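You operate a simulated robot arm through the tools that you are given. There is no shell and no other tool.

You are at the controls of a simulated robot arm. One attempt, no reset.

## Task
Swap the grey plug at pocket seven for the blue one.
Fine: line stays stopped; clutch lever out while the guard is open; grey plug standing in the long grey tray, blue in that pocket's steel holder; guard shut, lever in again; valves, other levers, start, inch, zero and the driver stay. Set down upright: grey plug.

Only the result counts: the job must be done as asked and must still hold three seconds after the hand-in. Knocking over, shifting, dropping, spilling or breaking anything else fails it.

## Robot
A 6-joint arm with a two-finger gripper, fixed in place. Base frame: the origin is on the floor under the middle of its stand, x ahead of it, y to its left, z up; the work surface is at about z = 0.934. Units: m, degrees, N and s.
It reaches about 1.417 m from its shoulder. Its first joint turns from -166.0 to 166.0 degrees. Payload 3.43 kg.
The TCP is the grasp point between the finger pads, 0.02 m short of the fingertips. In the tool frame z runs along the fingers and y along their closing line. The gripper opens to 0.19 m; its body begins 0.248 m behind the TCP.
Orientation is that of the tool frame in the base frame, as a unit quaternion [w, x, y, z]. With the fingers straight down and closing along the base's y, the tool's x points along the base's -x, its y along +y and its z along -z.

## Interface
- The arm moves only by the tool play_rows. Its argument "targets" is a list of rows, each a list of 7 numbers: the shift along the tool's x, y, z in cm, then the turn, a rotation vector about the tool's x, y, z in degrees, then the gripper command, from -1 (fully open) to 1 (shut), values between in proportion. In form: [[x, y, z, wx, wy, wz, grip], ...]. A call has 1 to 20 rows; each row shifts and turns the commanded pose from where the row before left it, along the tool's axes as they then stand. A row lasts 0.2 s, in which the tool goes at most 0.05 m and 8.6 degrees; a call with a longer step from one row to the next is refused whole, and so is a gripper value outside its range. A pose out of reach is approached as far as the arm can. The call stops where the force on the tool passes 90 N (or 10 N more than at its start, if that is more) or the arm is blocked; 0.2 s more then pass. Each finger travels about 0.153 m/s and halts on what it meets, pressing with about 22 N; the grip force reading is that of the motor and also rises with nothing between the fingers. The clock runs only during rows and for 0.2 s after the last one: add rows that do not move to give the fingers time. The reply holds the time, the measured pose of the TCP, the force on the tool along the base axes, the opening and the grip force, in the units named above and with some noise, with the torque about the TCP (base axes, N m) and any sound that the robot's microphone picked up.
- Cameras (640 x 400 px; columns grow to the right, rows downward): "scene" is fixed at [0.4015, 0.651, 1.6458]; the picture's right is [-0.98, -0.18, 0.00], its down [-0.10, 0.55, -0.83] and it looks along [0.15, -0.82, -0.56] (base axes); focal length 363 px, centre (320, 200). "wrist" rides on the gripper at [0.07, -0.008, -0.288] in the tool frame; the picture's right is [0.12, 0.99, 0.00], its down [-0.96, 0.11, -0.25] and it looks along [-0.25, 0.03, 0.97] (tool axes); focal length 261 px, centre (320, 200). There is no depth. A picture from a camera that has moved, and an enlarged one, comes with that camera's place and axes in the base frame and with its lens.
- get_image(camera): a new picture of that camera. It takes no simulated time.
- move_column(by): moves the trunk up (or, below 0, down) by that many m; the arm rides with it, the base frame stays. It gives what a move gives, with no picture.
- inspect(camera, box): a new picture of the part [left, top, right, bottom] of that camera's present view, enlarged. It takes no simulated time.
- close_job(): hands the job in; it is judged then, once.

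Places have to be worked out from the pictures, the camera data and where the tool is seen. Open the gripper and draw the arm clear of the work before you hand the job in, unless the task says otherwise.

The tools are called after "Call:" as a command line: name --pt "numbers of a row" for each row, then --argument value for the rest, lists and objects as JSON in quotes. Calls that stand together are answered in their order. play_rows: Moves the arm, as the interface text tells. Its arguments: {"type":"object","properties":{"targets":{"type":"array","items":{"type":"array","items":{"type":"number"}}}},"required":["targets"]} The other tools are called the same way: move_column (by) moves the trunk up or down; get_image (camera) takes a picture; inspect (camera, box) takes an enlarged picture of a part of a camera's view; close_job () hands the job in.

At the start:

```text
clock: 0.0
tcp_pos: [0.5798, -0.3587, 1.2682]
tool_rot: [0.0, -0.001, 1.0, -0.001]
force: [-0.4, -0.2, 0.0]
moment: [-0.01, 0.02, -0.02]
width: 0.1901
grip_force: 0.0
trunk travel left (down, up): [-0.325, 0.115]
```

scene: 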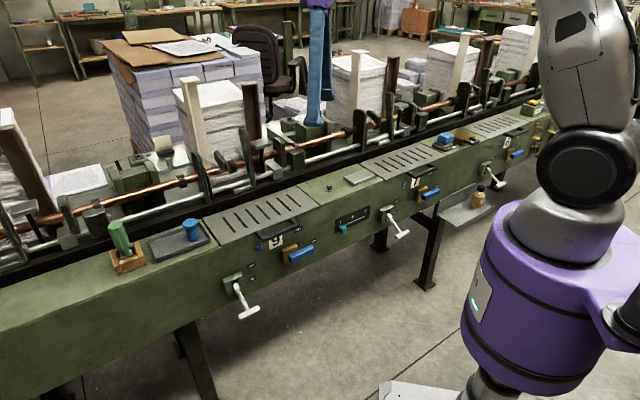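
wrist: 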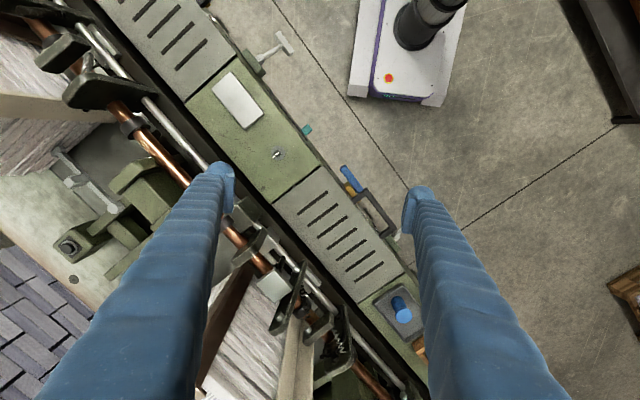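

I begin by looking closely at the scene before moving anything.

Call:
inspect --camera "scene" --box '[80, 160, 340, 330]'

Call:
inspect --camera "scene" --box '[310, 90, 570, 250]'

Call:
inspect --camera "wrist" --box '[180, 0, 480, 190]'

Call:
inspect --camera "wrist" --box '[220, 140, 480, 380]'

```text
2.35 times, centred on (210, 245) of scene
camera zoom: at [0.4015, 0.651, 1.6458], right [-0.98, -0.18, 0.0], down [-0.1, 0.55, -0.83], along [0.15, -0.82, -0.56], focal length 854 px, centre (579, 94)
```

zoom: 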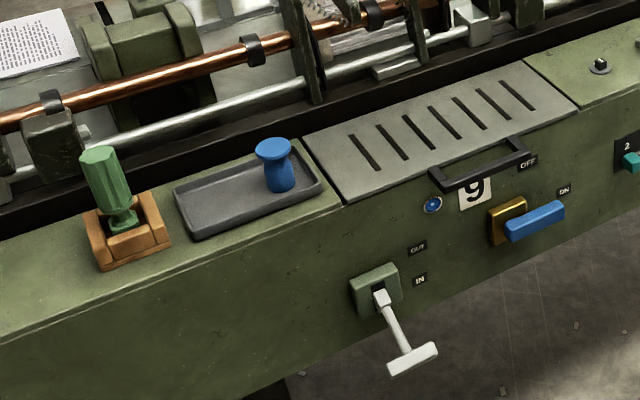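

```text
2.46 times, centred on (440, 170) of scene
camera zoom: at [0.4015, 0.651, 1.6458], right [-0.98, -0.18, 0.0], down [-0.1, 0.55, -0.83], along [0.15, -0.82, -0.56], focal length 894 px, centre (25, 274)
```

zoom: 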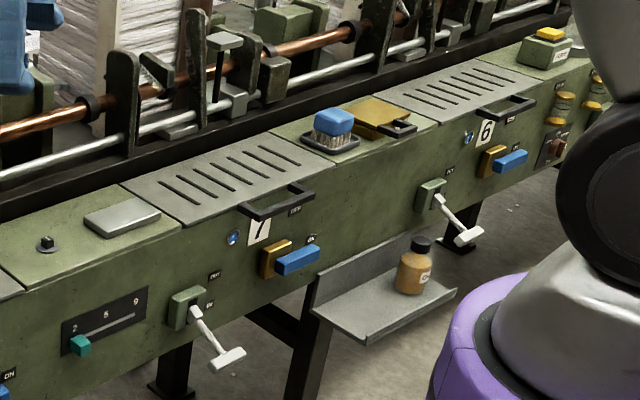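

```text
2.11 times, centred on (330, 95) of wrist
camera zoom: at [0.5109, -0.3667, 1.5551], right [-0.12, 0.99, 0.0], down [0.96, 0.12, 0.25], along [0.25, 0.03, -0.97], focal length 549 px, centre (299, 421)
```

zoom: 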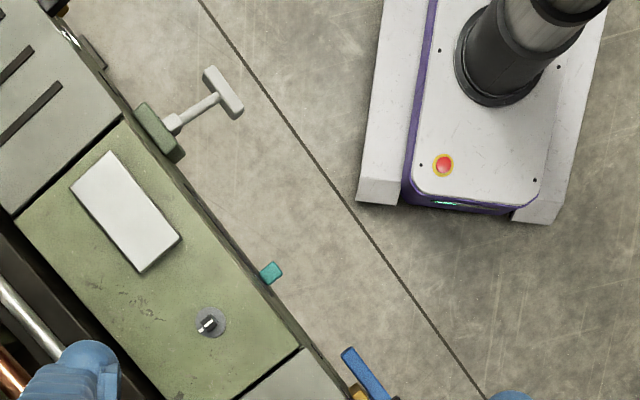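

```text
1.67 times, centred on (350, 260) of wrist
camera zoom: at [0.5109, -0.3667, 1.5551], right [-0.12, 0.99, 0.0], down [0.96, 0.12, 0.25], along [0.25, 0.03, -0.97], focal length 434 px, centre (270, 100)
```

zoom: 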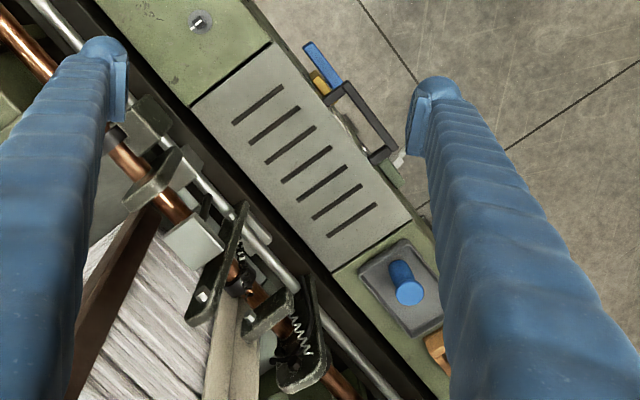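

The line runs at about 45° in the base frame. Guard 7 is centred near (0.31, -0.75) and its clutch lever sits on the front face to the left of it. I turn the tool 45° and move over pocket 7 at safe height for a better look.

Call:
play_rows --pt "0 0 0 0 0 7.5 -1" --pt "0 0 0 0 0 7.5 -1" --pt "0 0 0 0 0 7.5 -1" --pt "0 0 0 0 0 7.5 -1" --pt "0 0 0 0 0 7.5 -1" --pt "0 0 0 0 0 7.5 -1" --pt "0.6 -3.65 0 0 0 0 -1" --pt "0.6 -3.65 0 0 0 0 -1" --pt "0.6 -3.65 0 0 0 0 -1" --pt "0.6 -3.65 0 0 0 0 -1" --pt "0.6 -3.65 0 0 0 0 -1" --pt "0.6 -3.65 0 0 0 0 -1" --pt "0.6 -3.65 0 0 0 0 -1" --pt "0.6 -3.65 0 0 0 0 -1" --pt "0.6 -3.65 0 0 0 0 -1" --pt "0.6 -3.65 0 0 0 0 -1" --pt "0.6 -3.65 0 0 0 0 -1" --pt "0.6 -3.65 0 0 0 0 -1"

```text
clock: 3.8
tcp_pos: [0.2176, -0.6162, 1.2679]
tool_rot: [-0.001, 0.381, 0.924, 0.001]
force: [-0.2, -0.5, -0.6]
moment: [0.02, -0.04, 0.01]
width: 0.1902
grip_force: 0.1
trunk travel left (down, up): [-0.325, 0.115]
```

The tool is over pocket 7; I take both pictures.

Call:
get_image --camera "wrist"

Call:
get_image --camera "scene"

```text
taken
camera wrist: at [0.1626, -0.573, 1.5559], right [0.62, 0.79, 0.0], down [0.76, -0.6, 0.25], along [0.19, -0.15, -0.97], focal length 261 px, centre (320, 200)
```

wrist: 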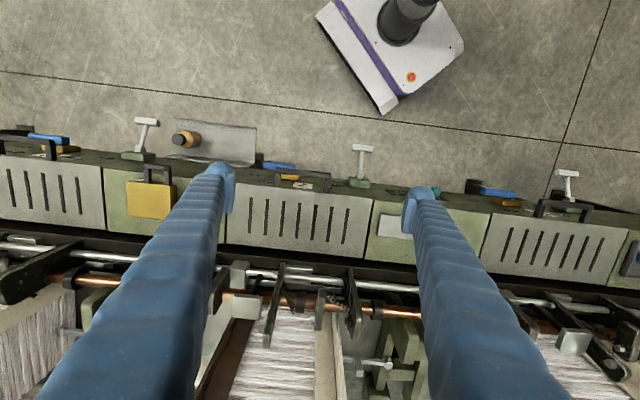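

```text
taken
```

scene: 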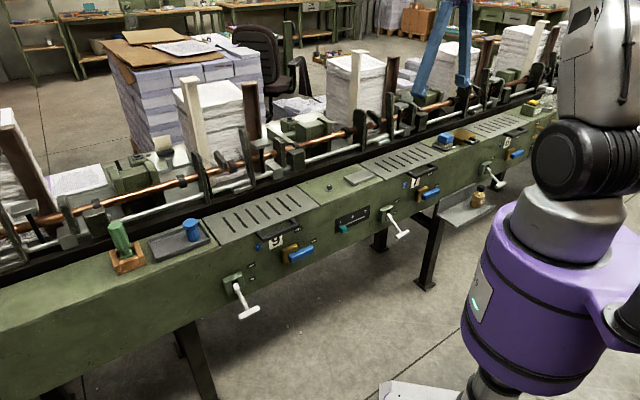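

The guard, lever, valve and number of pocket 7 are in view. I enlarge these parts to measure them.

Call:
inspect --camera "wrist" --box '[210, 120, 450, 270]'

Call:
inspect --camera "scene" --box '[340, 130, 460, 250]'

Call:
inspect --camera "scene" --box '[420, 90, 560, 200]'

Call:
inspect --camera "wrist" --box '[0, 100, 240, 270]'

```text
2.67 times, centred on (330, 195) of wrist
camera zoom: at [0.1626, -0.573, 1.5559], right [0.62, 0.79, 0.0], down [0.76, -0.6, 0.25], along [0.19, -0.15, -0.97], focal length 695 px, centre (293, 213)
```

zoom: 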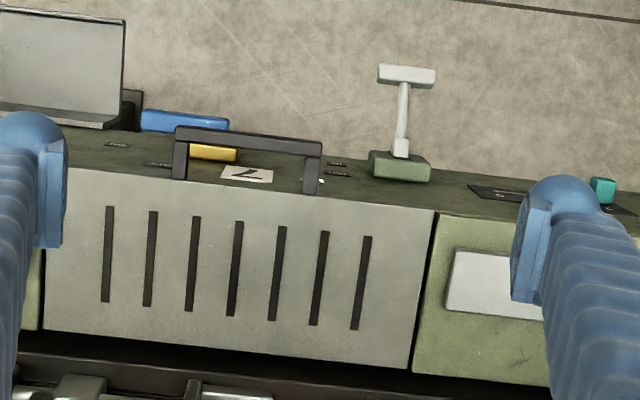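

```text
3.33 times, centred on (400, 190) of scene
camera zoom: at [0.4015, 0.651, 1.6458], right [-0.98, -0.18, 0.0], down [-0.1, 0.55, -0.83], along [0.15, -0.82, -0.56], focal length 1211 px, centre (53, 233)
```

zoom: 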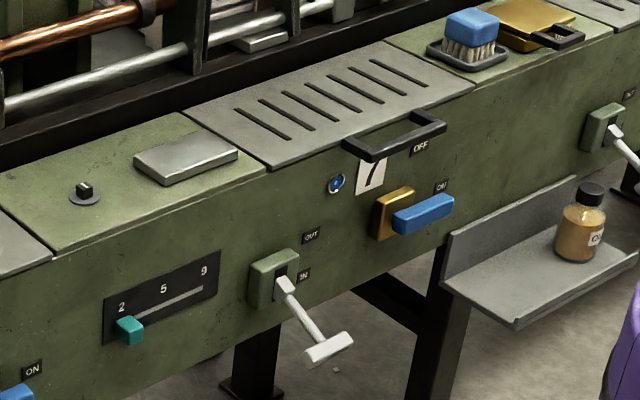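

```text
3.64 times, centred on (490, 145) of scene
camera zoom: at [0.4015, 0.651, 1.6458], right [-0.98, -0.18, 0.0], down [-0.1, 0.55, -0.83], along [0.15, -0.82, -0.56], focal length 1321 px, centre (-298, 400)
```

zoom: 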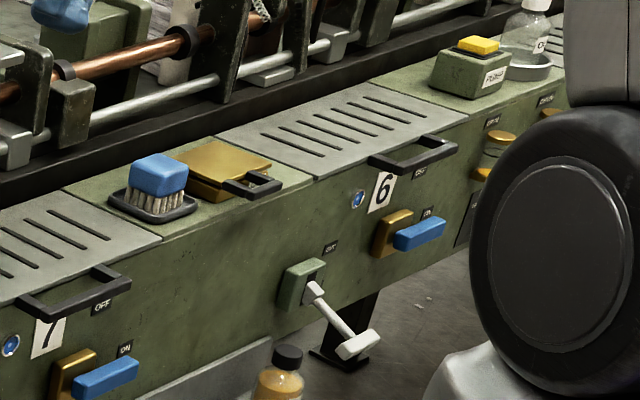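

```text
2.35 times, centred on (120, 185) of wrist
camera zoom: at [0.1626, -0.573, 1.5559], right [0.62, 0.79, 0.0], down [0.76, -0.6, 0.25], along [0.19, -0.15, -0.97], focal length 613 px, centre (791, 235)
```

zoom: 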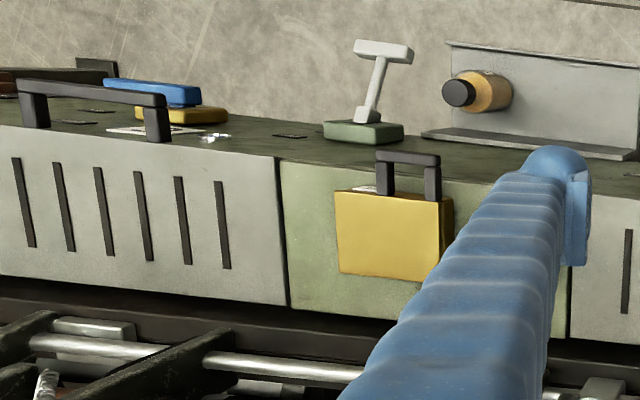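

The pictures agree: the line's face is at 45° (n = (-0.707, 0.707)), the lever 7 T-bar is at about s=-0.151, q=-0.551, z≈0.73, and the guard handle bar is at s≈-0.315, q≈-0.616, z≈0.934. I go above the T-bar with half-closed fingers and look again.

Call:
play_rows --pt "0.95 3.26 0 0 0 0 -0.2" --pt "0.95 3.26 0 0 0 0 -0.2" --pt "0.95 3.26 0 0 0 0 -0.2" --pt "0.95 3.26 0 0 0 0 -0.2" --pt "0 0 4.0 0 0 0 -0.2" --pt "0 0 4.0 0 0 0 -0.2" --pt "0 0 4.0 0 0 0 -0.2" --pt "0 0 4.0 0 0 0 -0.2" --pt "0 0 4.0 0 0 0 -0.2"

Call:
get_image --camera "wrist"

Call:
get_image --camera "scene"

```text
clock: 5.8
tcp_pos: [0.2823, -0.5025, 1.0667]
tool_rot: [0.0, 0.382, 0.924, 0.0]
force: [0.1, 0.5, -0.3]
moment: [-0.02, 0.05, 0.02]
width: 0.1143
grip_force: 0.1
trunk travel left (down, up): [-0.325, 0.115]
```

```text
taken
camera wrist: at [0.2273, -0.4571, 1.354], right [0.62, 0.79, 0.0], down [0.76, -0.6, 0.25], along [0.19, -0.15, -0.97], focal length 261 px, centre (320, 200)
```

wrist: 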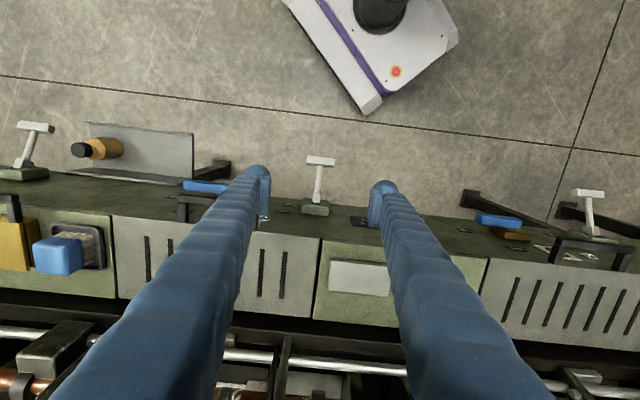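

```text
taken
```

scene: 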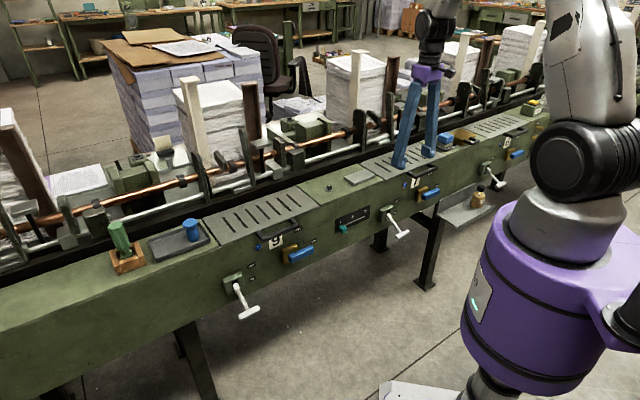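

Call:
inspect --camera "wrist" --box '[230, 130, 410, 240]'

Call:
inspect --camera "scene" --box '[360, 130, 460, 250]'

```text
3.56 times, centred on (320, 185) of wrist
camera zoom: at [0.2273, -0.4571, 1.354], right [0.62, 0.79, 0.0], down [0.76, -0.6, 0.25], along [0.19, -0.15, -0.97], focal length 927 px, centre (320, 253)
```

zoom: 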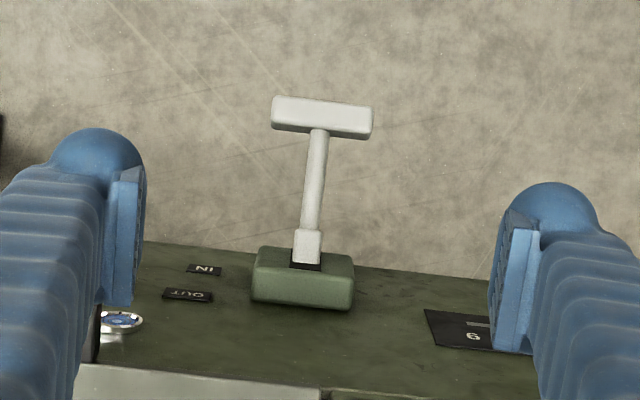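

```text
3.33 times, centred on (410, 190) of scene
camera zoom: at [0.4015, 0.651, 1.6458], right [-0.98, -0.18, 0.0], down [-0.1, 0.55, -0.83], along [0.15, -0.82, -0.56], focal length 1211 px, centre (20, 233)
```

zoom: 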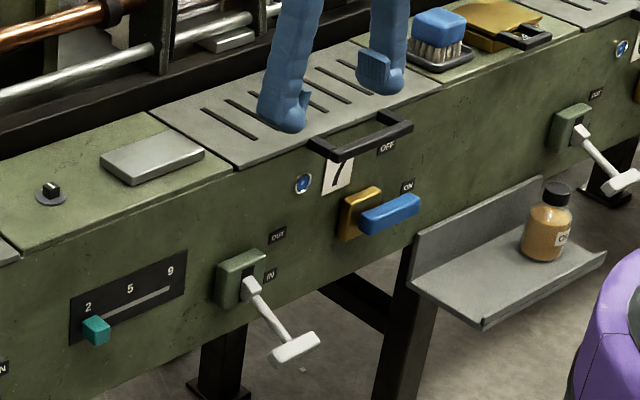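

The two wrist views and the scene view put the T-bar centre at about (0.281, -0.498, 0.735). I descend around it in stages, with the fingers on either side of the bar's ends.

Call:
play_rows --pt "0.4 0.2 4.0 0 0 0 -0.2" --pt "0 0 4.5 0 0 0 -0.2" --pt "0 0 4.5 0 0 0 -0.2" --pt "0 0 4.5 0 0 0 -0.2" --pt "0 0 4.5 0 0 0 -0.2" --pt "0 0 4.0 0 0 0 -0.2"

Call:
get_image --camera "wrist"

Call:
inspect --camera "scene" --box '[340, 30, 500, 250]'

```text
clock: 7.2
tcp_pos: [0.2837, -0.4878, 0.8055]
tool_rot: [-0.001, 0.382, 0.924, 0.0]
force: [0.2, -0.2, -0.2]
moment: [0.06, -0.02, 0.03]
width: 0.1138
grip_force: 0.2
trunk travel left (down, up): [-0.325, 0.115]
```

```text
taken
camera wrist: at [0.2293, -0.4439, 1.0936], right [0.62, 0.79, 0.0], down [0.76, -0.6, 0.25], along [0.19, -0.15, -0.97], focal length 261 px, centre (320, 200)
```

wrist: 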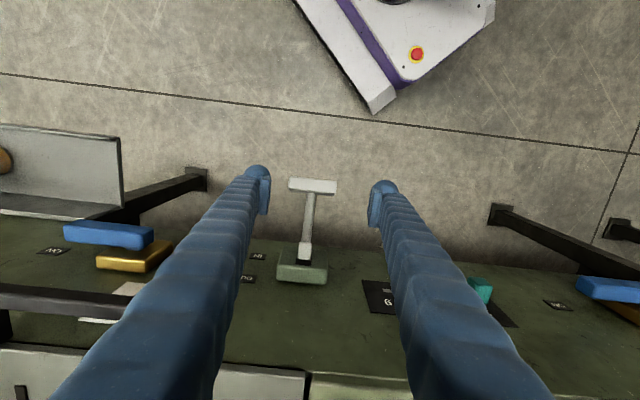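

```text
1.82 times, centred on (420, 140) of scene
camera zoom: at [0.4015, 0.651, 1.6458], right [-0.98, -0.18, 0.0], down [-0.1, 0.55, -0.83], along [0.15, -0.82, -0.56], focal length 660 px, centre (138, 309)
```

zoom: 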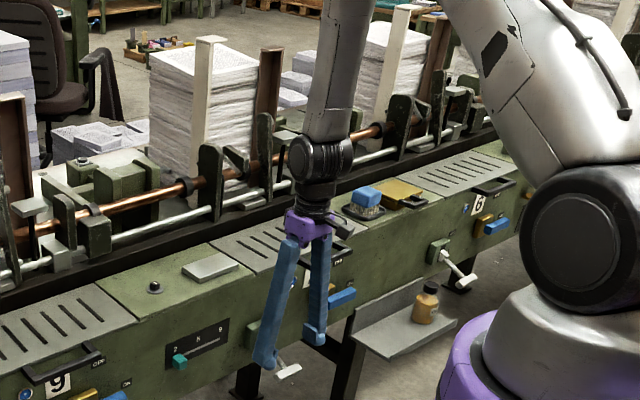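

The bar still lies at about (0.280, -0.498). I correct by -0.5 cm in x and -1.0 cm in y, go down the last 7 cm, and then close the fingers on the bar's ends.

Call:
play_rows --pt "-0.45 -1.0 0 0 0 0 -0.2" --pt "0 0 3.5 0 0 0 -0.2" --pt "0 0 3.4 0 0 0 -0.2" --pt "0 0 0 0 0 0 -0.2"

Call:
get_image --camera "wrist"

Call:
inspect --camera "scene" --box '[350, 130, 450, 250]'

```text
clock: 8.2
tcp_pos: [0.2796, -0.5011, 0.7372]
tool_rot: [0.0, 0.382, 0.924, 0.0]
force: [0.3, -0.6, -0.3]
moment: [0.02, -0.04, 0.0]
width: 0.1139
grip_force: 0.1
trunk travel left (down, up): [-0.325, 0.115]
```

```text
taken
camera wrist: at [0.2248, -0.4566, 1.0249], right [0.62, 0.79, 0.0], down [0.76, -0.6, 0.25], along [0.19, -0.15, -0.97], focal length 261 px, centre (320, 200)
```

wrist: 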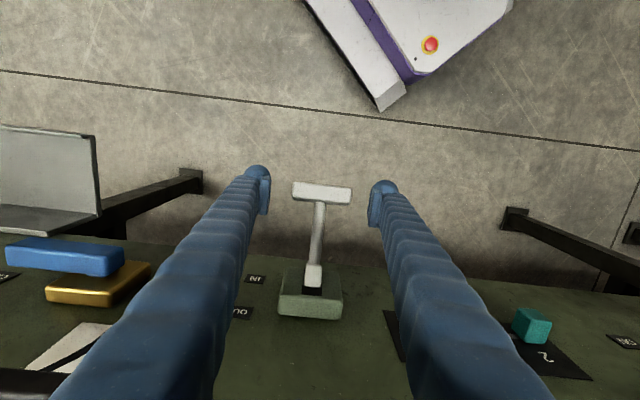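

```text
3.33 times, centred on (400, 190) of scene
camera zoom: at [0.4015, 0.651, 1.6458], right [-0.98, -0.18, 0.0], down [-0.1, 0.55, -0.83], along [0.15, -0.82, -0.56], focal length 1211 px, centre (53, 233)
```

zoom: 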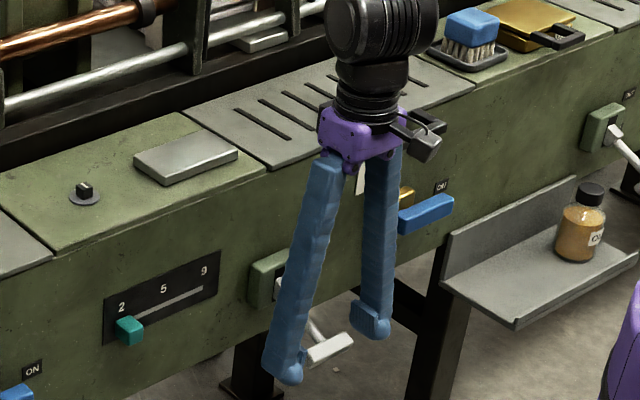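

The fingers straddle the T-bar and its centre lies at the TCP within a few millimetres. I close on its ends.

Call:
play_rows --pt "0 0 0 0 0 0 0.6" --pt "0 0 0 0 0 0 0.6" --pt "0 0 0 0 0 0 0.6"

Call:
get_image --camera "wrist"

Call:
inspect --camera "scene" --box '[350, 130, 450, 250]'

```text
clock: 9.0
tcp_pos: [0.281, -0.4994, 0.7375]
tool_rot: [-0.001, 0.381, 0.924, -0.001]
force: [22.5, 15.4, 3.5]
moment: [0.14, -0.38, -0.01]
width: 0.0669
grip_force: 44.8
trunk travel left (down, up): [-0.325, 0.115]
```

```text
taken
camera wrist: at [0.2263, -0.4556, 1.0252], right [0.62, 0.79, 0.0], down [0.76, -0.6, 0.25], along [0.19, -0.15, -0.97], focal length 261 px, centre (320, 200)
```

wrist: 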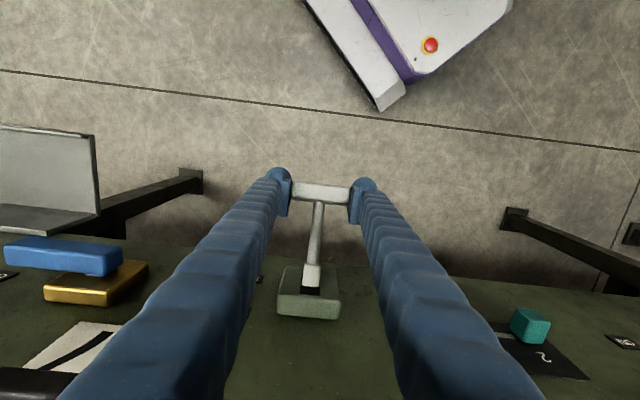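

```text
3.33 times, centred on (400, 190) of scene
camera zoom: at [0.4015, 0.651, 1.6458], right [-0.98, -0.18, 0.0], down [-0.1, 0.55, -0.83], along [0.15, -0.82, -0.56], focal length 1211 px, centre (53, 233)
```

zoom: 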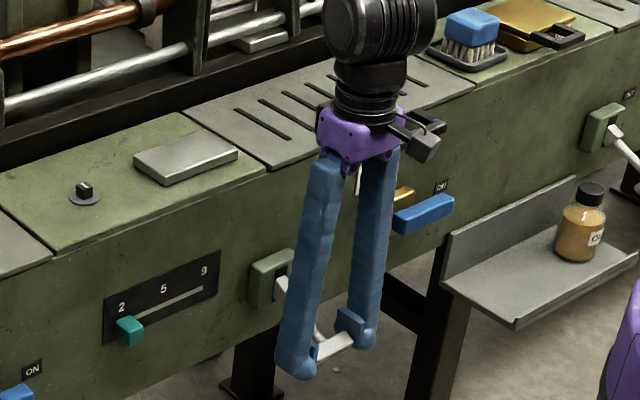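

Firm grip on the T-bar (0.067 m wide). Now I raise the lever along an arc about its pivot in small steps, watching the force.

Call:
play_rows --pt "0.35 0.1 -1.0 0 0 0 0.6" --pt "0.25 0.1 -1.0 0 0 0 0.6" --pt "0.15 0 -1.0 0 0 0 0.6" --pt "0.05 0 -1.0 0 0 0 0.6"

Call:
inspect --camera "scene" --box '[350, 130, 450, 250]'

Call:
get_image --camera "wrist"

```text
clock: 10.0
tcp_pos: [0.2747, -0.4938, 0.7793]
tool_rot: [-0.001, 0.382, 0.924, 0.001]
force: [1.5, 25.5, -6.0]
moment: [0.1, 0.73, 0.02]
width: 0.0673
grip_force: 45.0
trunk travel left (down, up): [-0.325, 0.115]
```

```text
3.33 times, centred on (400, 190) of scene
camera zoom: at [0.4015, 0.651, 1.6458], right [-0.98, -0.18, 0.0], down [-0.1, 0.55, -0.83], along [0.15, -0.82, -0.56], focal length 1211 px, centre (53, 233)
```

zoom: 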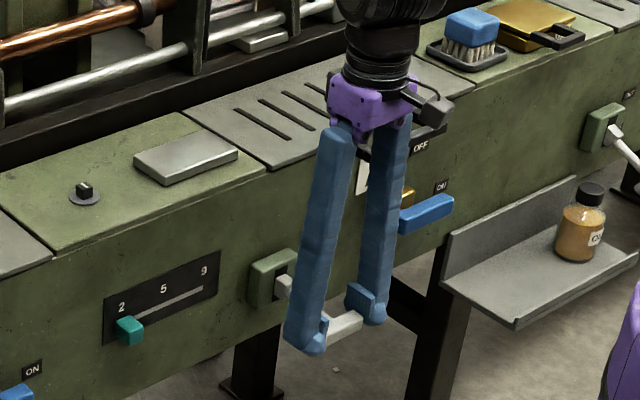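

```text
taken
camera wrist: at [0.2207, -0.4505, 1.0671], right [0.62, 0.79, 0.0], down [0.76, -0.6, 0.24], along [0.19, -0.15, -0.97], focal length 261 px, centre (320, 200)
```

wrist: 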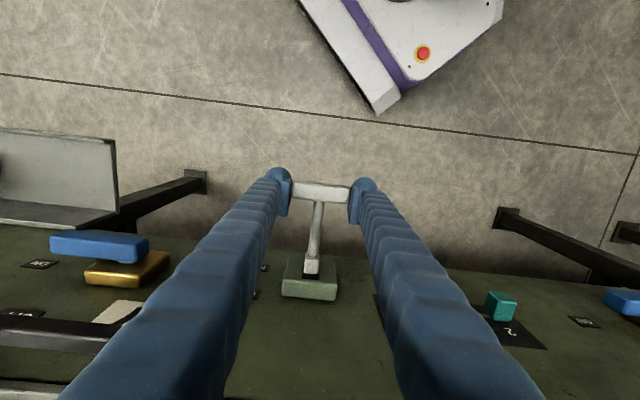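

The lever follows, with 6 N of resistance and some outward push, so the true radius is slightly larger. I continue upwards.

Call:
play_rows --pt "0.2 0 -1.0 0 0 0 0.6" --pt "0.0 0 -1.0 0 0 0 0.6" --pt "-0.1 0 -1.0 0 0 0 0.6"

Call:
inspect --camera "scene" --box '[350, 130, 450, 250]'

Call:
get_image --camera "wrist"

```text
clock: 10.8
tcp_pos: [0.277, -0.497, 0.8099]
tool_rot: [-0.001, 0.382, 0.924, -0.002]
force: [37.2, 27.8, -10.2]
moment: [0.58, 0.3, -0.35]
width: 0.0671
grip_force: 45.4
trunk travel left (down, up): [-0.325, 0.115]
```

```text
3.33 times, centred on (400, 190) of scene
camera zoom: at [0.4015, 0.651, 1.6458], right [-0.98, -0.18, 0.0], down [-0.1, 0.55, -0.83], along [0.15, -0.82, -0.56], focal length 1211 px, centre (53, 233)
```

zoom: 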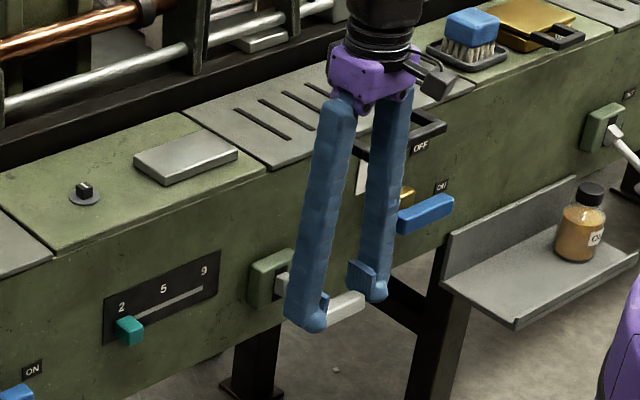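

```text
taken
camera wrist: at [0.2236, -0.4523, 1.0972], right [0.62, 0.79, 0.0], down [0.76, -0.6, 0.25], along [0.19, -0.15, -0.97], focal length 261 px, centre (320, 200)
```

wrist: 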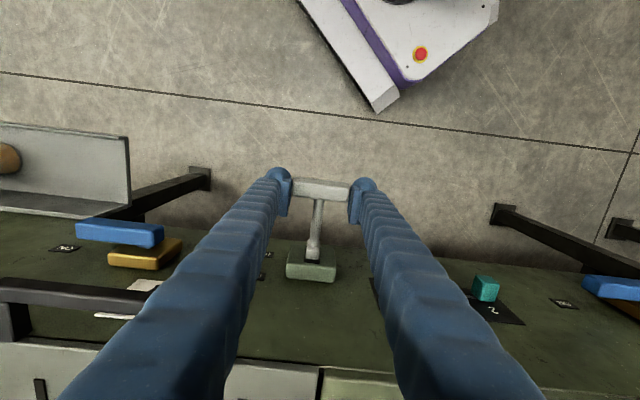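

The lever is now just above level and still held; the sideways load along the line is about 46 N, so I ease the tool by +0.3 cm along the line and go on upwards.

Call:
play_rows --pt "0 0.3 0 0 0 0 0.6" --pt "-0.2 0 -1.0 0 0 0 0.6" --pt "-0.3 0 -0.8 0 0 0 0.6"

Call:
inspect --camera "scene" --box '[350, 130, 450, 250]'

Call:
get_image --camera "wrist"

```text
clock: 11.6
tcp_pos: [0.2802, -0.4984, 0.8279]
tool_rot: [0.001, 0.381, 0.924, -0.001]
force: [29.3, 9.0, -16.2]
moment: [0.04, 0.73, -0.42]
width: 0.067
grip_force: 45.4
trunk travel left (down, up): [-0.325, 0.115]
```

```text
3.33 times, centred on (400, 190) of scene
camera zoom: at [0.4015, 0.651, 1.6458], right [-0.98, -0.18, 0.0], down [-0.1, 0.55, -0.83], along [0.15, -0.82, -0.56], focal length 1211 px, centre (53, 233)
```

zoom: 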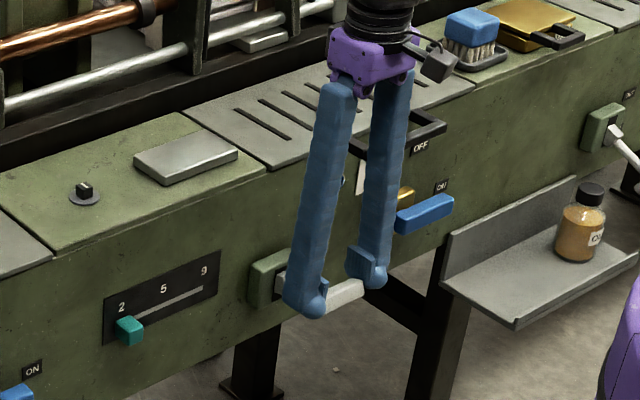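

```text
taken
camera wrist: at [0.2264, -0.455, 1.1149], right [0.62, 0.79, 0.0], down [0.76, -0.6, 0.25], along [0.19, -0.16, -0.97], focal length 261 px, centre (320, 200)
```

wrist: 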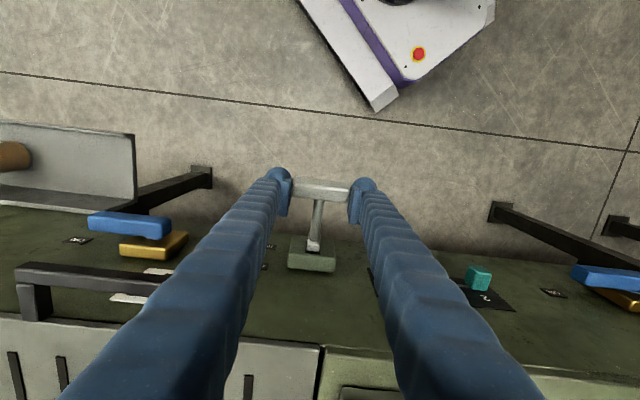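

Resistance grows moderately and the tool is pushed inwards as the arc turns back; the lever is about 20° above level. I keep following with more inward motion until it meets its stop.

Call:
play_rows --pt "-0.5 0.1 -0.7 0 0 0 0.6" --pt "-0.4 0 -0.7 0 0 0 0.6" --pt "0 0 0 0 0 0 0.6"

Call:
inspect --camera "scene" --box '[350, 130, 450, 250]'

Call:
inspect --camera "wrist" --box '[220, 140, 420, 300]'

```text
clock: 12.4
tcp_pos: [0.2843, -0.5033, 0.8408]
tool_rot: [-0.002, 0.382, 0.924, 0.002]
force: [-18.2, 2.9, -41.4]
moment: [-0.16, -0.2, -0.01]
width: 0.0667
grip_force: 45.0
trunk travel left (down, up): [-0.325, 0.115]
```

```text
3.33 times, centred on (400, 190) of scene
camera zoom: at [0.4015, 0.651, 1.6458], right [-0.98, -0.18, 0.0], down [-0.1, 0.55, -0.83], along [0.15, -0.82, -0.56], focal length 1211 px, centre (53, 233)
```

zoom: 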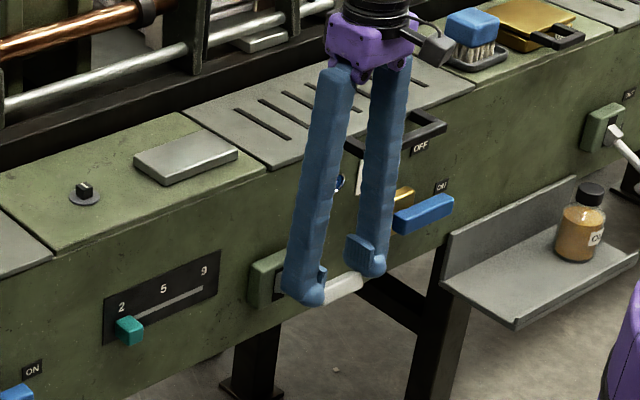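

```text
2.50 times, centred on (320, 220) of wrist
camera zoom: at [0.2301, -0.4601, 1.1285], right [0.62, 0.79, 0.0], down [0.76, -0.6, 0.24], along [0.19, -0.15, -0.97], focal length 652 px, centre (320, 150)
```

zoom: 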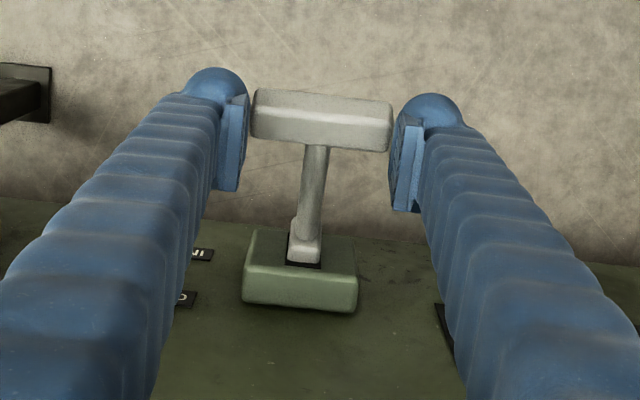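

Resistance jumped to 41 N, which suggests the end stop. I open the fingers and see whether the lever stays up.

Call:
play_rows --pt "0 0 0 0 0 0 -0.2" --pt "0 0 0 0 0 0 -0.2" --pt "0 0 0 0 0 0 -0.2"

Call:
inspect --camera "scene" --box '[350, 130, 450, 250]'

Call:
inspect --camera "wrist" --box '[220, 140, 420, 300]'

```text
clock: 13.2
tcp_pos: [0.2858, -0.5041, 0.8425]
tool_rot: [-0.001, 0.383, 0.924, 0.0]
force: [0.8, 0.4, 0.8]
moment: [0.0, 0.0, -0.01]
width: 0.1139
grip_force: 0.1
trunk travel left (down, up): [-0.325, 0.115]
```

```text
3.33 times, centred on (400, 190) of scene
camera zoom: at [0.4015, 0.651, 1.6458], right [-0.98, -0.18, 0.0], down [-0.1, 0.55, -0.83], along [0.15, -0.82, -0.56], focal length 1211 px, centre (53, 233)
```

zoom: 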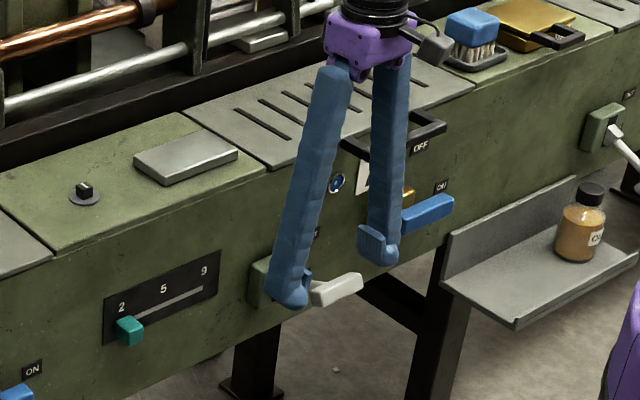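

```text
2.50 times, centred on (320, 220) of wrist
camera zoom: at [0.2316, -0.4598, 1.1297], right [0.62, 0.79, 0.0], down [0.76, -0.6, 0.25], along [0.19, -0.15, -0.97], focal length 652 px, centre (320, 150)
```

zoom: 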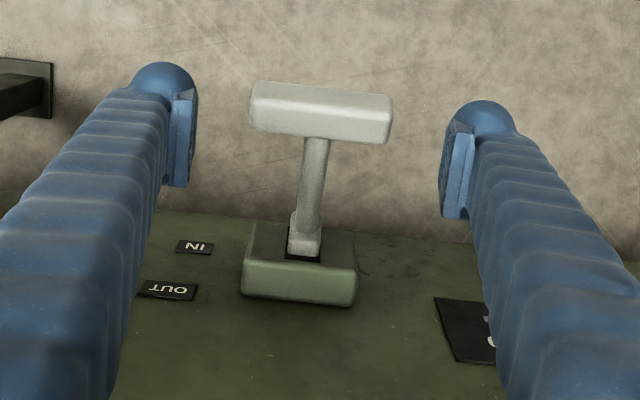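

The lever stays up. I rise clear and take a full look at the lever from both cameras to confirm it stands at OUT.

Call:
play_rows --pt "0 0 -3 0 0 0 -0.2" --pt "0 0 -4.5 0 0 0 -0.2" --pt "0 0 -4.5 0 0 0 -0.2" --pt "0 0 -4.5 0 0 0 -0.2" --pt "0 0 -4.5 0 0 0 -0.2" --pt "0 0 -3 0 0 0 -0.6" --pt "0 0 0 0 0 0 -0.9"

Call:
get_image --camera "wrist"

Call:
inspect --camera "scene" --box '[350, 130, 450, 250]'

Call:
inspect --camera "wrist" --box '[250, 120, 410, 230]'

```text
clock: 14.8
tcp_pos: [0.2911, -0.5026, 1.0819]
tool_rot: [-0.001, 0.382, 0.924, 0.001]
force: [0.1, -1.2, 0.3]
moment: [-0.02, 0.02, 0.0]
width: 0.1805
grip_force: 0.1
trunk travel left (down, up): [-0.325, 0.115]
```

```text
taken
camera wrist: at [0.2358, -0.4584, 1.3696], right [0.62, 0.79, 0.0], down [0.76, -0.6, 0.25], along [0.19, -0.15, -0.97], focal length 261 px, centre (320, 200)
```

wrist: 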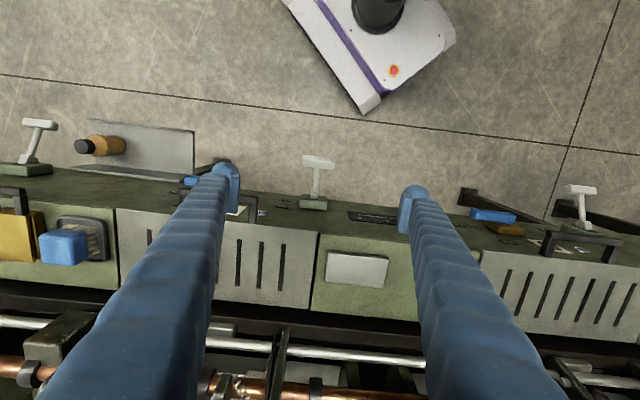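

```text
3.33 times, centred on (400, 190) of scene
camera zoom: at [0.4015, 0.651, 1.6458], right [-0.98, -0.18, 0.0], down [-0.1, 0.55, -0.83], along [0.15, -0.82, -0.56], focal length 1211 px, centre (53, 233)
```

zoom: 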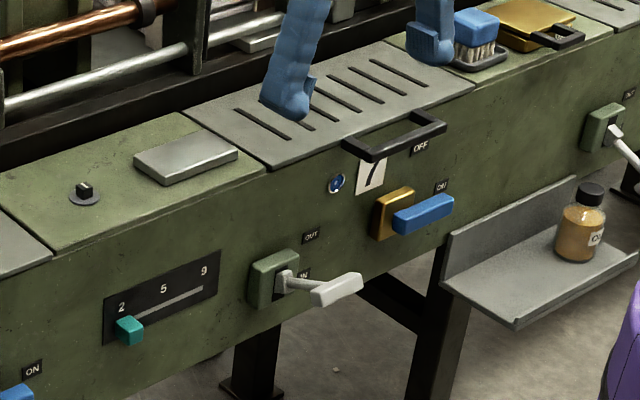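

```text
3.64 times, centred on (330, 175) of wrist
camera zoom: at [0.2358, -0.4584, 1.3696], right [0.62, 0.79, 0.0], down [0.76, -0.6, 0.25], along [0.19, -0.15, -0.97], focal length 948 px, centre (284, 291)
```

zoom: 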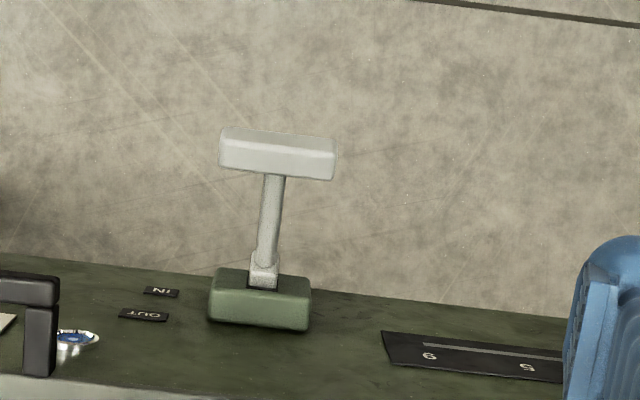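

The lever now stands about 22° above level (it was about as far below), so the clutch is OUT. Next I move over the guard handle of pocket 7, fully open.

Call:
play_rows --pt "-1.1 -3.3 0 0 0 0 -1" --pt "-1.1 -3.3 0 0 0 0 -1" --pt "-1.1 -3.3 0 0 0 0 -1" --pt "-1.1 -3.3 0 0 0 0 -1" --pt "-1.1 -3.3 0 0 0 0 -1" --pt "0 0 0 0 0 0 -1"

Call:
get_image --camera "wrist"

Call:
inspect --camera "wrist" --box '[220, 140, 420, 300]'

Call:
inspect --camera "scene" --box '[330, 40, 490, 200]'

```text
clock: 16.2
tcp_pos: [0.2116, -0.6596, 1.0799]
tool_rot: [0.0, 0.382, 0.924, 0.0]
force: [0.5, 0.6, -0.5]
moment: [0.05, 0.05, -0.03]
width: 0.1901
grip_force: 0.1
trunk travel left (down, up): [-0.325, 0.115]
```

```text
taken
camera wrist: at [0.1568, -0.6154, 1.3676], right [0.62, 0.79, 0.0], down [0.76, -0.6, 0.25], along [0.19, -0.15, -0.97], focal length 261 px, centre (320, 200)
```

wrist: 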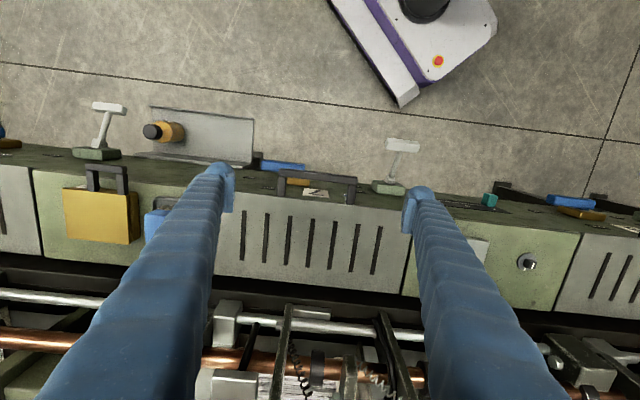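

```text
2.50 times, centred on (320, 220) of wrist
camera zoom: at [0.1568, -0.6154, 1.3676], right [0.62, 0.79, 0.0], down [0.76, -0.6, 0.25], along [0.19, -0.15, -0.97], focal length 652 px, centre (320, 150)
```

zoom: 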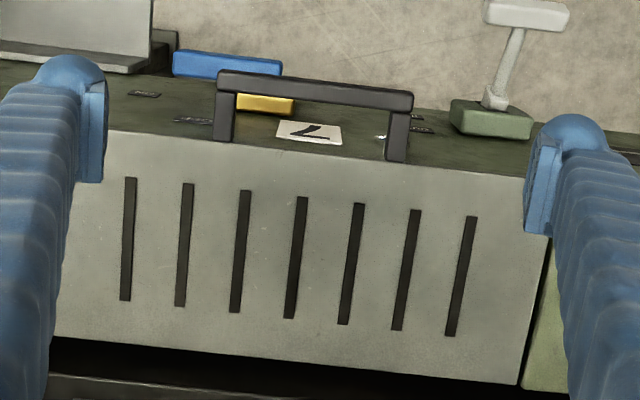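

```text
2.50 times, centred on (410, 120) of scene
camera zoom: at [0.4015, 0.651, 1.6458], right [-0.98, -0.18, 0.0], down [-0.1, 0.55, -0.83], along [0.15, -0.82, -0.56], focal length 908 px, centre (95, 400)
```

zoom: 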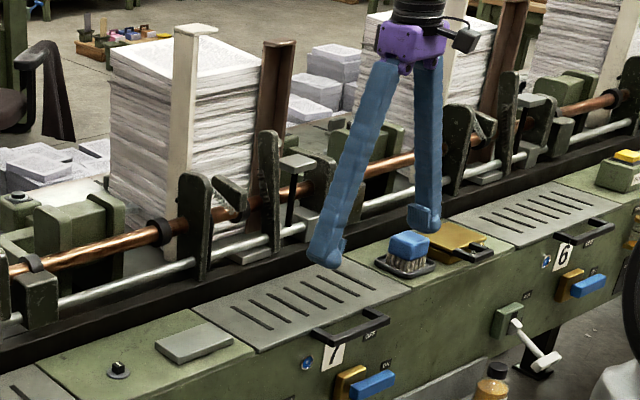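

The handle bar runs from s=-0.383 to -0.253 at q≈-0.617 and z≈0.94, and the TCP is centred over it. I go down so that the fingers stand outside both ends of the handle.

Call:
play_rows --pt "0 -0.1 4 0 0 0 -1" --pt "0 0 4 0 0 0 -1" --pt "0 0 3.5 0 0 0 -1" --pt "0 0 2.2 0 0 0 -1" --pt "0 0 0 0 0 0 -1"

Call:
get_image --camera "wrist"

Call:
inspect --camera "scene" --box '[330, 70, 490, 230]'

```text
clock: 17.4
tcp_pos: [0.2077, -0.6603, 0.9458]
tool_rot: [0.0, 0.382, 0.924, 0.0]
force: [0.0, 0.1, 1.1]
moment: [-0.02, -0.03, -0.01]
width: 0.19
grip_force: 0.1
trunk travel left (down, up): [-0.325, 0.115]
```

```text
taken
camera wrist: at [0.1522, -0.6156, 1.2329], right [0.62, 0.79, 0.0], down [0.76, -0.6, 0.25], along [0.19, -0.15, -0.97], focal length 261 px, centre (320, 200)
```

wrist: 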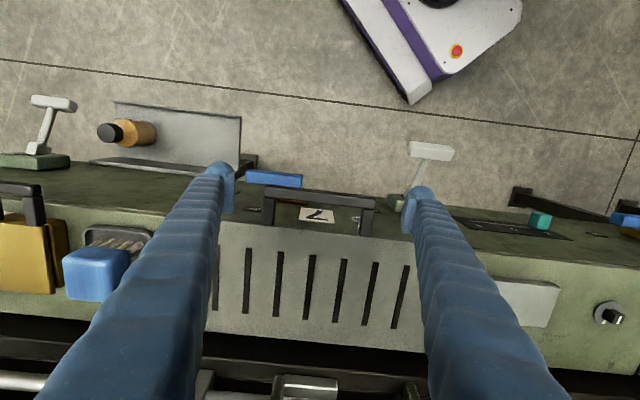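

```text
2.50 times, centred on (410, 150) of scene
camera zoom: at [0.4015, 0.651, 1.6458], right [-0.98, -0.18, 0.0], down [-0.1, 0.55, -0.83], along [0.15, -0.82, -0.56], focal length 908 px, centre (95, 325)
```

zoom: 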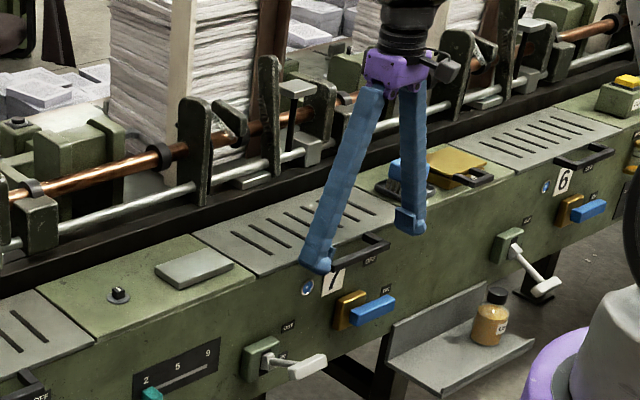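

The handle bar is right at the grasp point between the fingers. I lower 0.6 cm more and close on the handle's ends.

Call:
play_rows --pt "0 0 0.6 0 0 0 -1" --pt "0 0 0 0 0 0 0.2" --pt "0 0 0 0 0 0 0.2" --pt "0 0 0 0 0 0 0.2"

Call:
get_image --camera "wrist"

Call:
inspect --camera "scene" --box '[350, 110, 470, 230]'

```text
clock: 18.4
tcp_pos: [0.207, -0.659, 0.9383]
tool_rot: [0.0, 0.383, 0.924, 0.0]
force: [3.1, 0.6, -1.1]
moment: [0.13, -0.21, -0.34]
width: 0.1332
grip_force: 44.9
trunk travel left (down, up): [-0.325, 0.115]
```

```text
taken
camera wrist: at [0.1529, -0.6155, 1.2266], right [0.62, 0.79, 0.0], down [0.76, -0.6, 0.25], along [0.19, -0.15, -0.97], focal length 261 px, centre (320, 200)
```

wrist: 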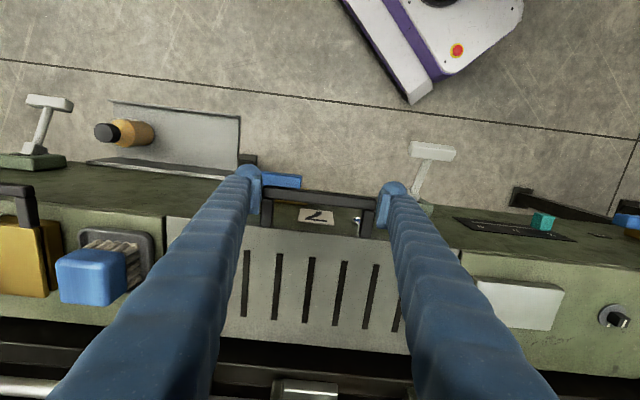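

```text
3.33 times, centred on (410, 170) of scene
camera zoom: at [0.4015, 0.651, 1.6458], right [-0.98, -0.18, 0.0], down [-0.1, 0.55, -0.83], along [0.15, -0.82, -0.56], focal length 1211 px, centre (20, 300)
```

zoom: 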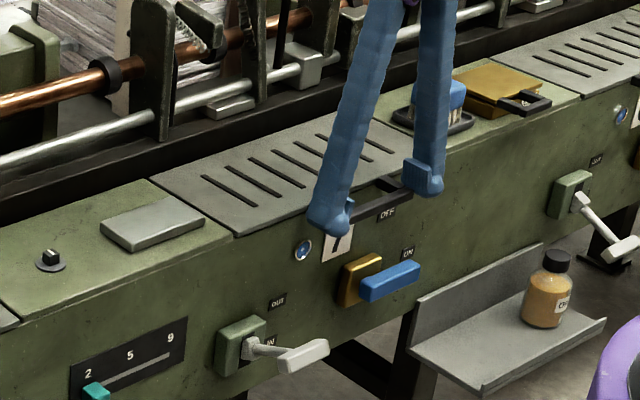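

Firm hold on the handle (0.133 m). I lift the first 10° of the guard along an arc about its rear edge and read the force.

Call:
play_rows --pt "-0.08 0 -1.83 0 0 0 0.2" --pt "-0.24 0 -1.82 0 0 0 0.2" --pt "0 0 0 0 0 0 0.2"

Call:
inspect --camera "scene" --box '[350, 110, 470, 230]'

Call:
get_image --camera "wrist"

```text
clock: 19.2
tcp_pos: [0.211, -0.6628, 0.9751]
tool_rot: [0.001, 0.382, 0.924, 0.0]
force: [0.3, -0.1, -0.5]
moment: [0.02, -0.01, -0.02]
width: 0.0759
grip_force: 0.1
trunk travel left (down, up): [-0.325, 0.115]
```

```text
3.33 times, centred on (410, 170) of scene
camera zoom: at [0.4015, 0.651, 1.6458], right [-0.98, -0.18, 0.0], down [-0.1, 0.55, -0.83], along [0.15, -0.82, -0.56], focal length 1211 px, centre (20, 300)
```

zoom: 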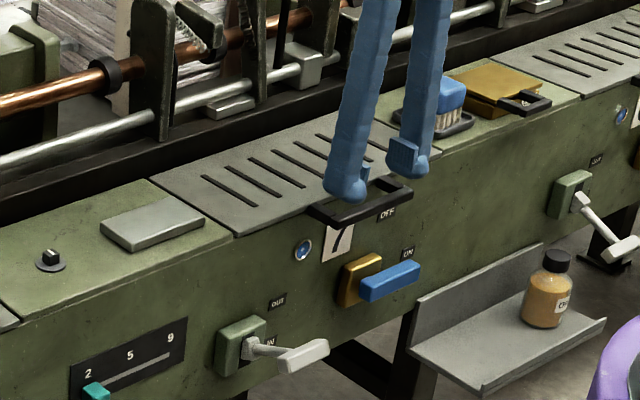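

```text
taken
camera wrist: at [0.1577, -0.618, 1.2634], right [0.62, 0.79, 0.0], down [0.76, -0.6, 0.25], along [0.19, -0.15, -0.97], focal length 261 px, centre (320, 200)
```

wrist: 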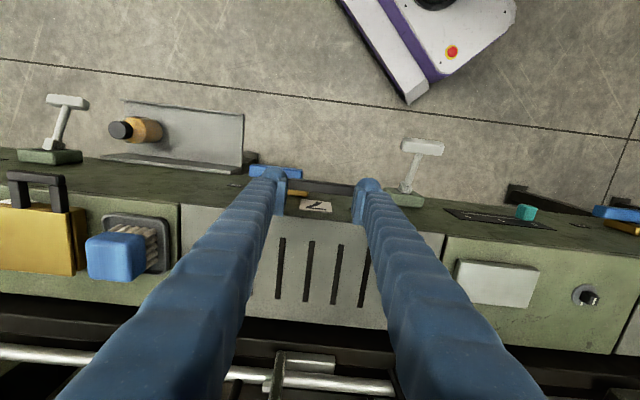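

The fingers slipped up off the handle ends; the guard itself is still shut and unmoved. I reopen, take a slightly deeper hold and lift only a few millimetres slowly to learn how stiff it is.

Call:
play_rows --pt "0 0 0 0 0 0 -1" --pt "0 0 0 0 0 0 -1" --pt "0 0 2.2 0 0 0 -1" --pt "0.1 0 2.2 0 0 0 -1" --pt "0 0 0 0 0 0 0.2" --pt "0 0 0 0 0 0 0.2" --pt "0 0 0 0 0 0 0.2" --pt "0 0 -0.2 0 0 0 0.2" --pt "0 0 -0.2 0 0 0 0.2"

Call:
inspect --camera "scene" --box '[370, 120, 450, 200]'

Call:
inspect --camera "wrist" --box '[220, 140, 420, 300]'

```text
clock: 21.2
tcp_pos: [0.2103, -0.661, 0.9344]
tool_rot: [0.0, 0.382, 0.924, 0.0]
force: [-10.1, -6.7, -8.3]
moment: [0.85, 1.05, -0.05]
width: 0.1333
grip_force: 44.7
trunk travel left (down, up): [-0.325, 0.115]
```

```text
5.00 times, centred on (410, 160) of scene
camera zoom: at [0.4015, 0.651, 1.6458], right [-0.98, -0.18, 0.0], down [-0.1, 0.55, -0.83], along [0.15, -0.82, -0.56], focal length 1816 px, centre (-130, 400)
```

zoom: 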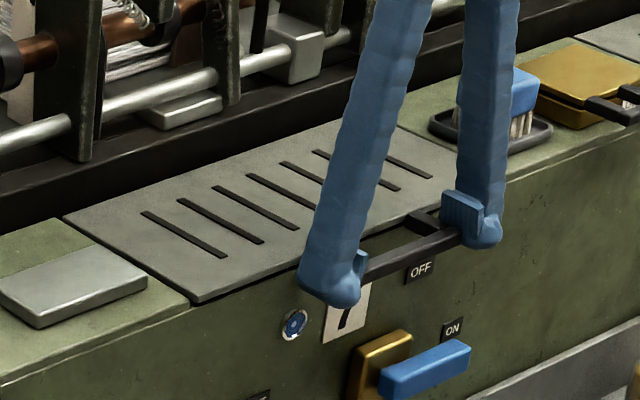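

```text
2.50 times, centred on (320, 220) of wrist
camera zoom: at [0.1548, -0.6178, 1.2227], right [0.62, 0.79, 0.0], down [0.76, -0.6, 0.25], along [0.19, -0.15, -0.97], focal length 652 px, centre (320, 150)
```

zoom: 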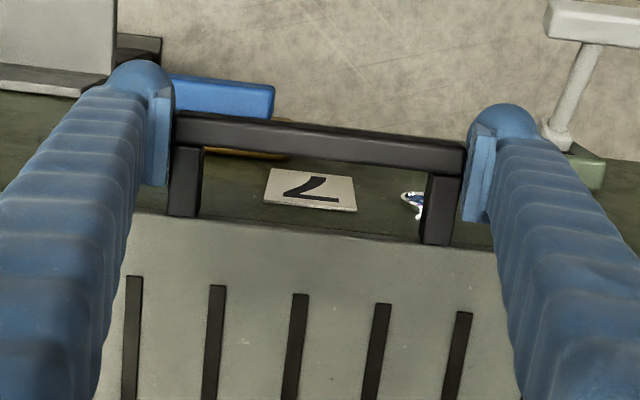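

The pads cover the bar well and the resistance is only about 8 N. I keep lifting, slowly.

Call:
play_rows --pt "0 0 -0.3 0 0 0 0.2" --pt "0 0 -0.3 0 0 0 0.2" --pt "0 0 -0.3 0 0 0 0.2"

Call:
inspect --camera "scene" --box '[370, 120, 450, 200]'

```text
clock: 22.0
tcp_pos: [0.2096, -0.6622, 0.9431]
tool_rot: [0.0, 0.383, 0.924, 0.001]
force: [-13.1, -4.6, -8.3]
moment: [1.02, 0.85, -0.14]
width: 0.1331
grip_force: 45.0
trunk travel left (down, up): [-0.325, 0.115]
```

```text
5.00 times, centred on (410, 160) of scene
camera zoom: at [0.4015, 0.651, 1.6458], right [-0.98, -0.18, 0.0], down [-0.1, 0.55, -0.83], along [0.15, -0.82, -0.56], focal length 1816 px, centre (-130, 400)
```

zoom: 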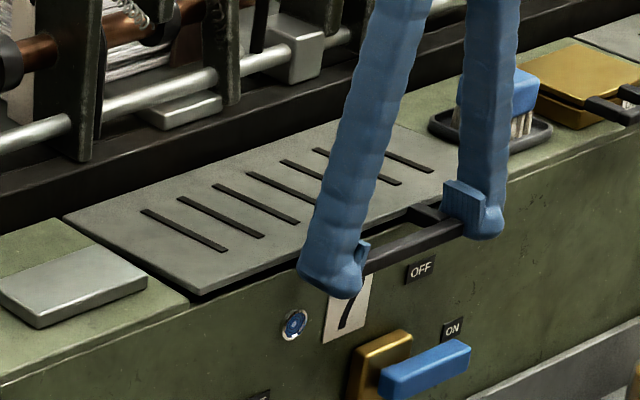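

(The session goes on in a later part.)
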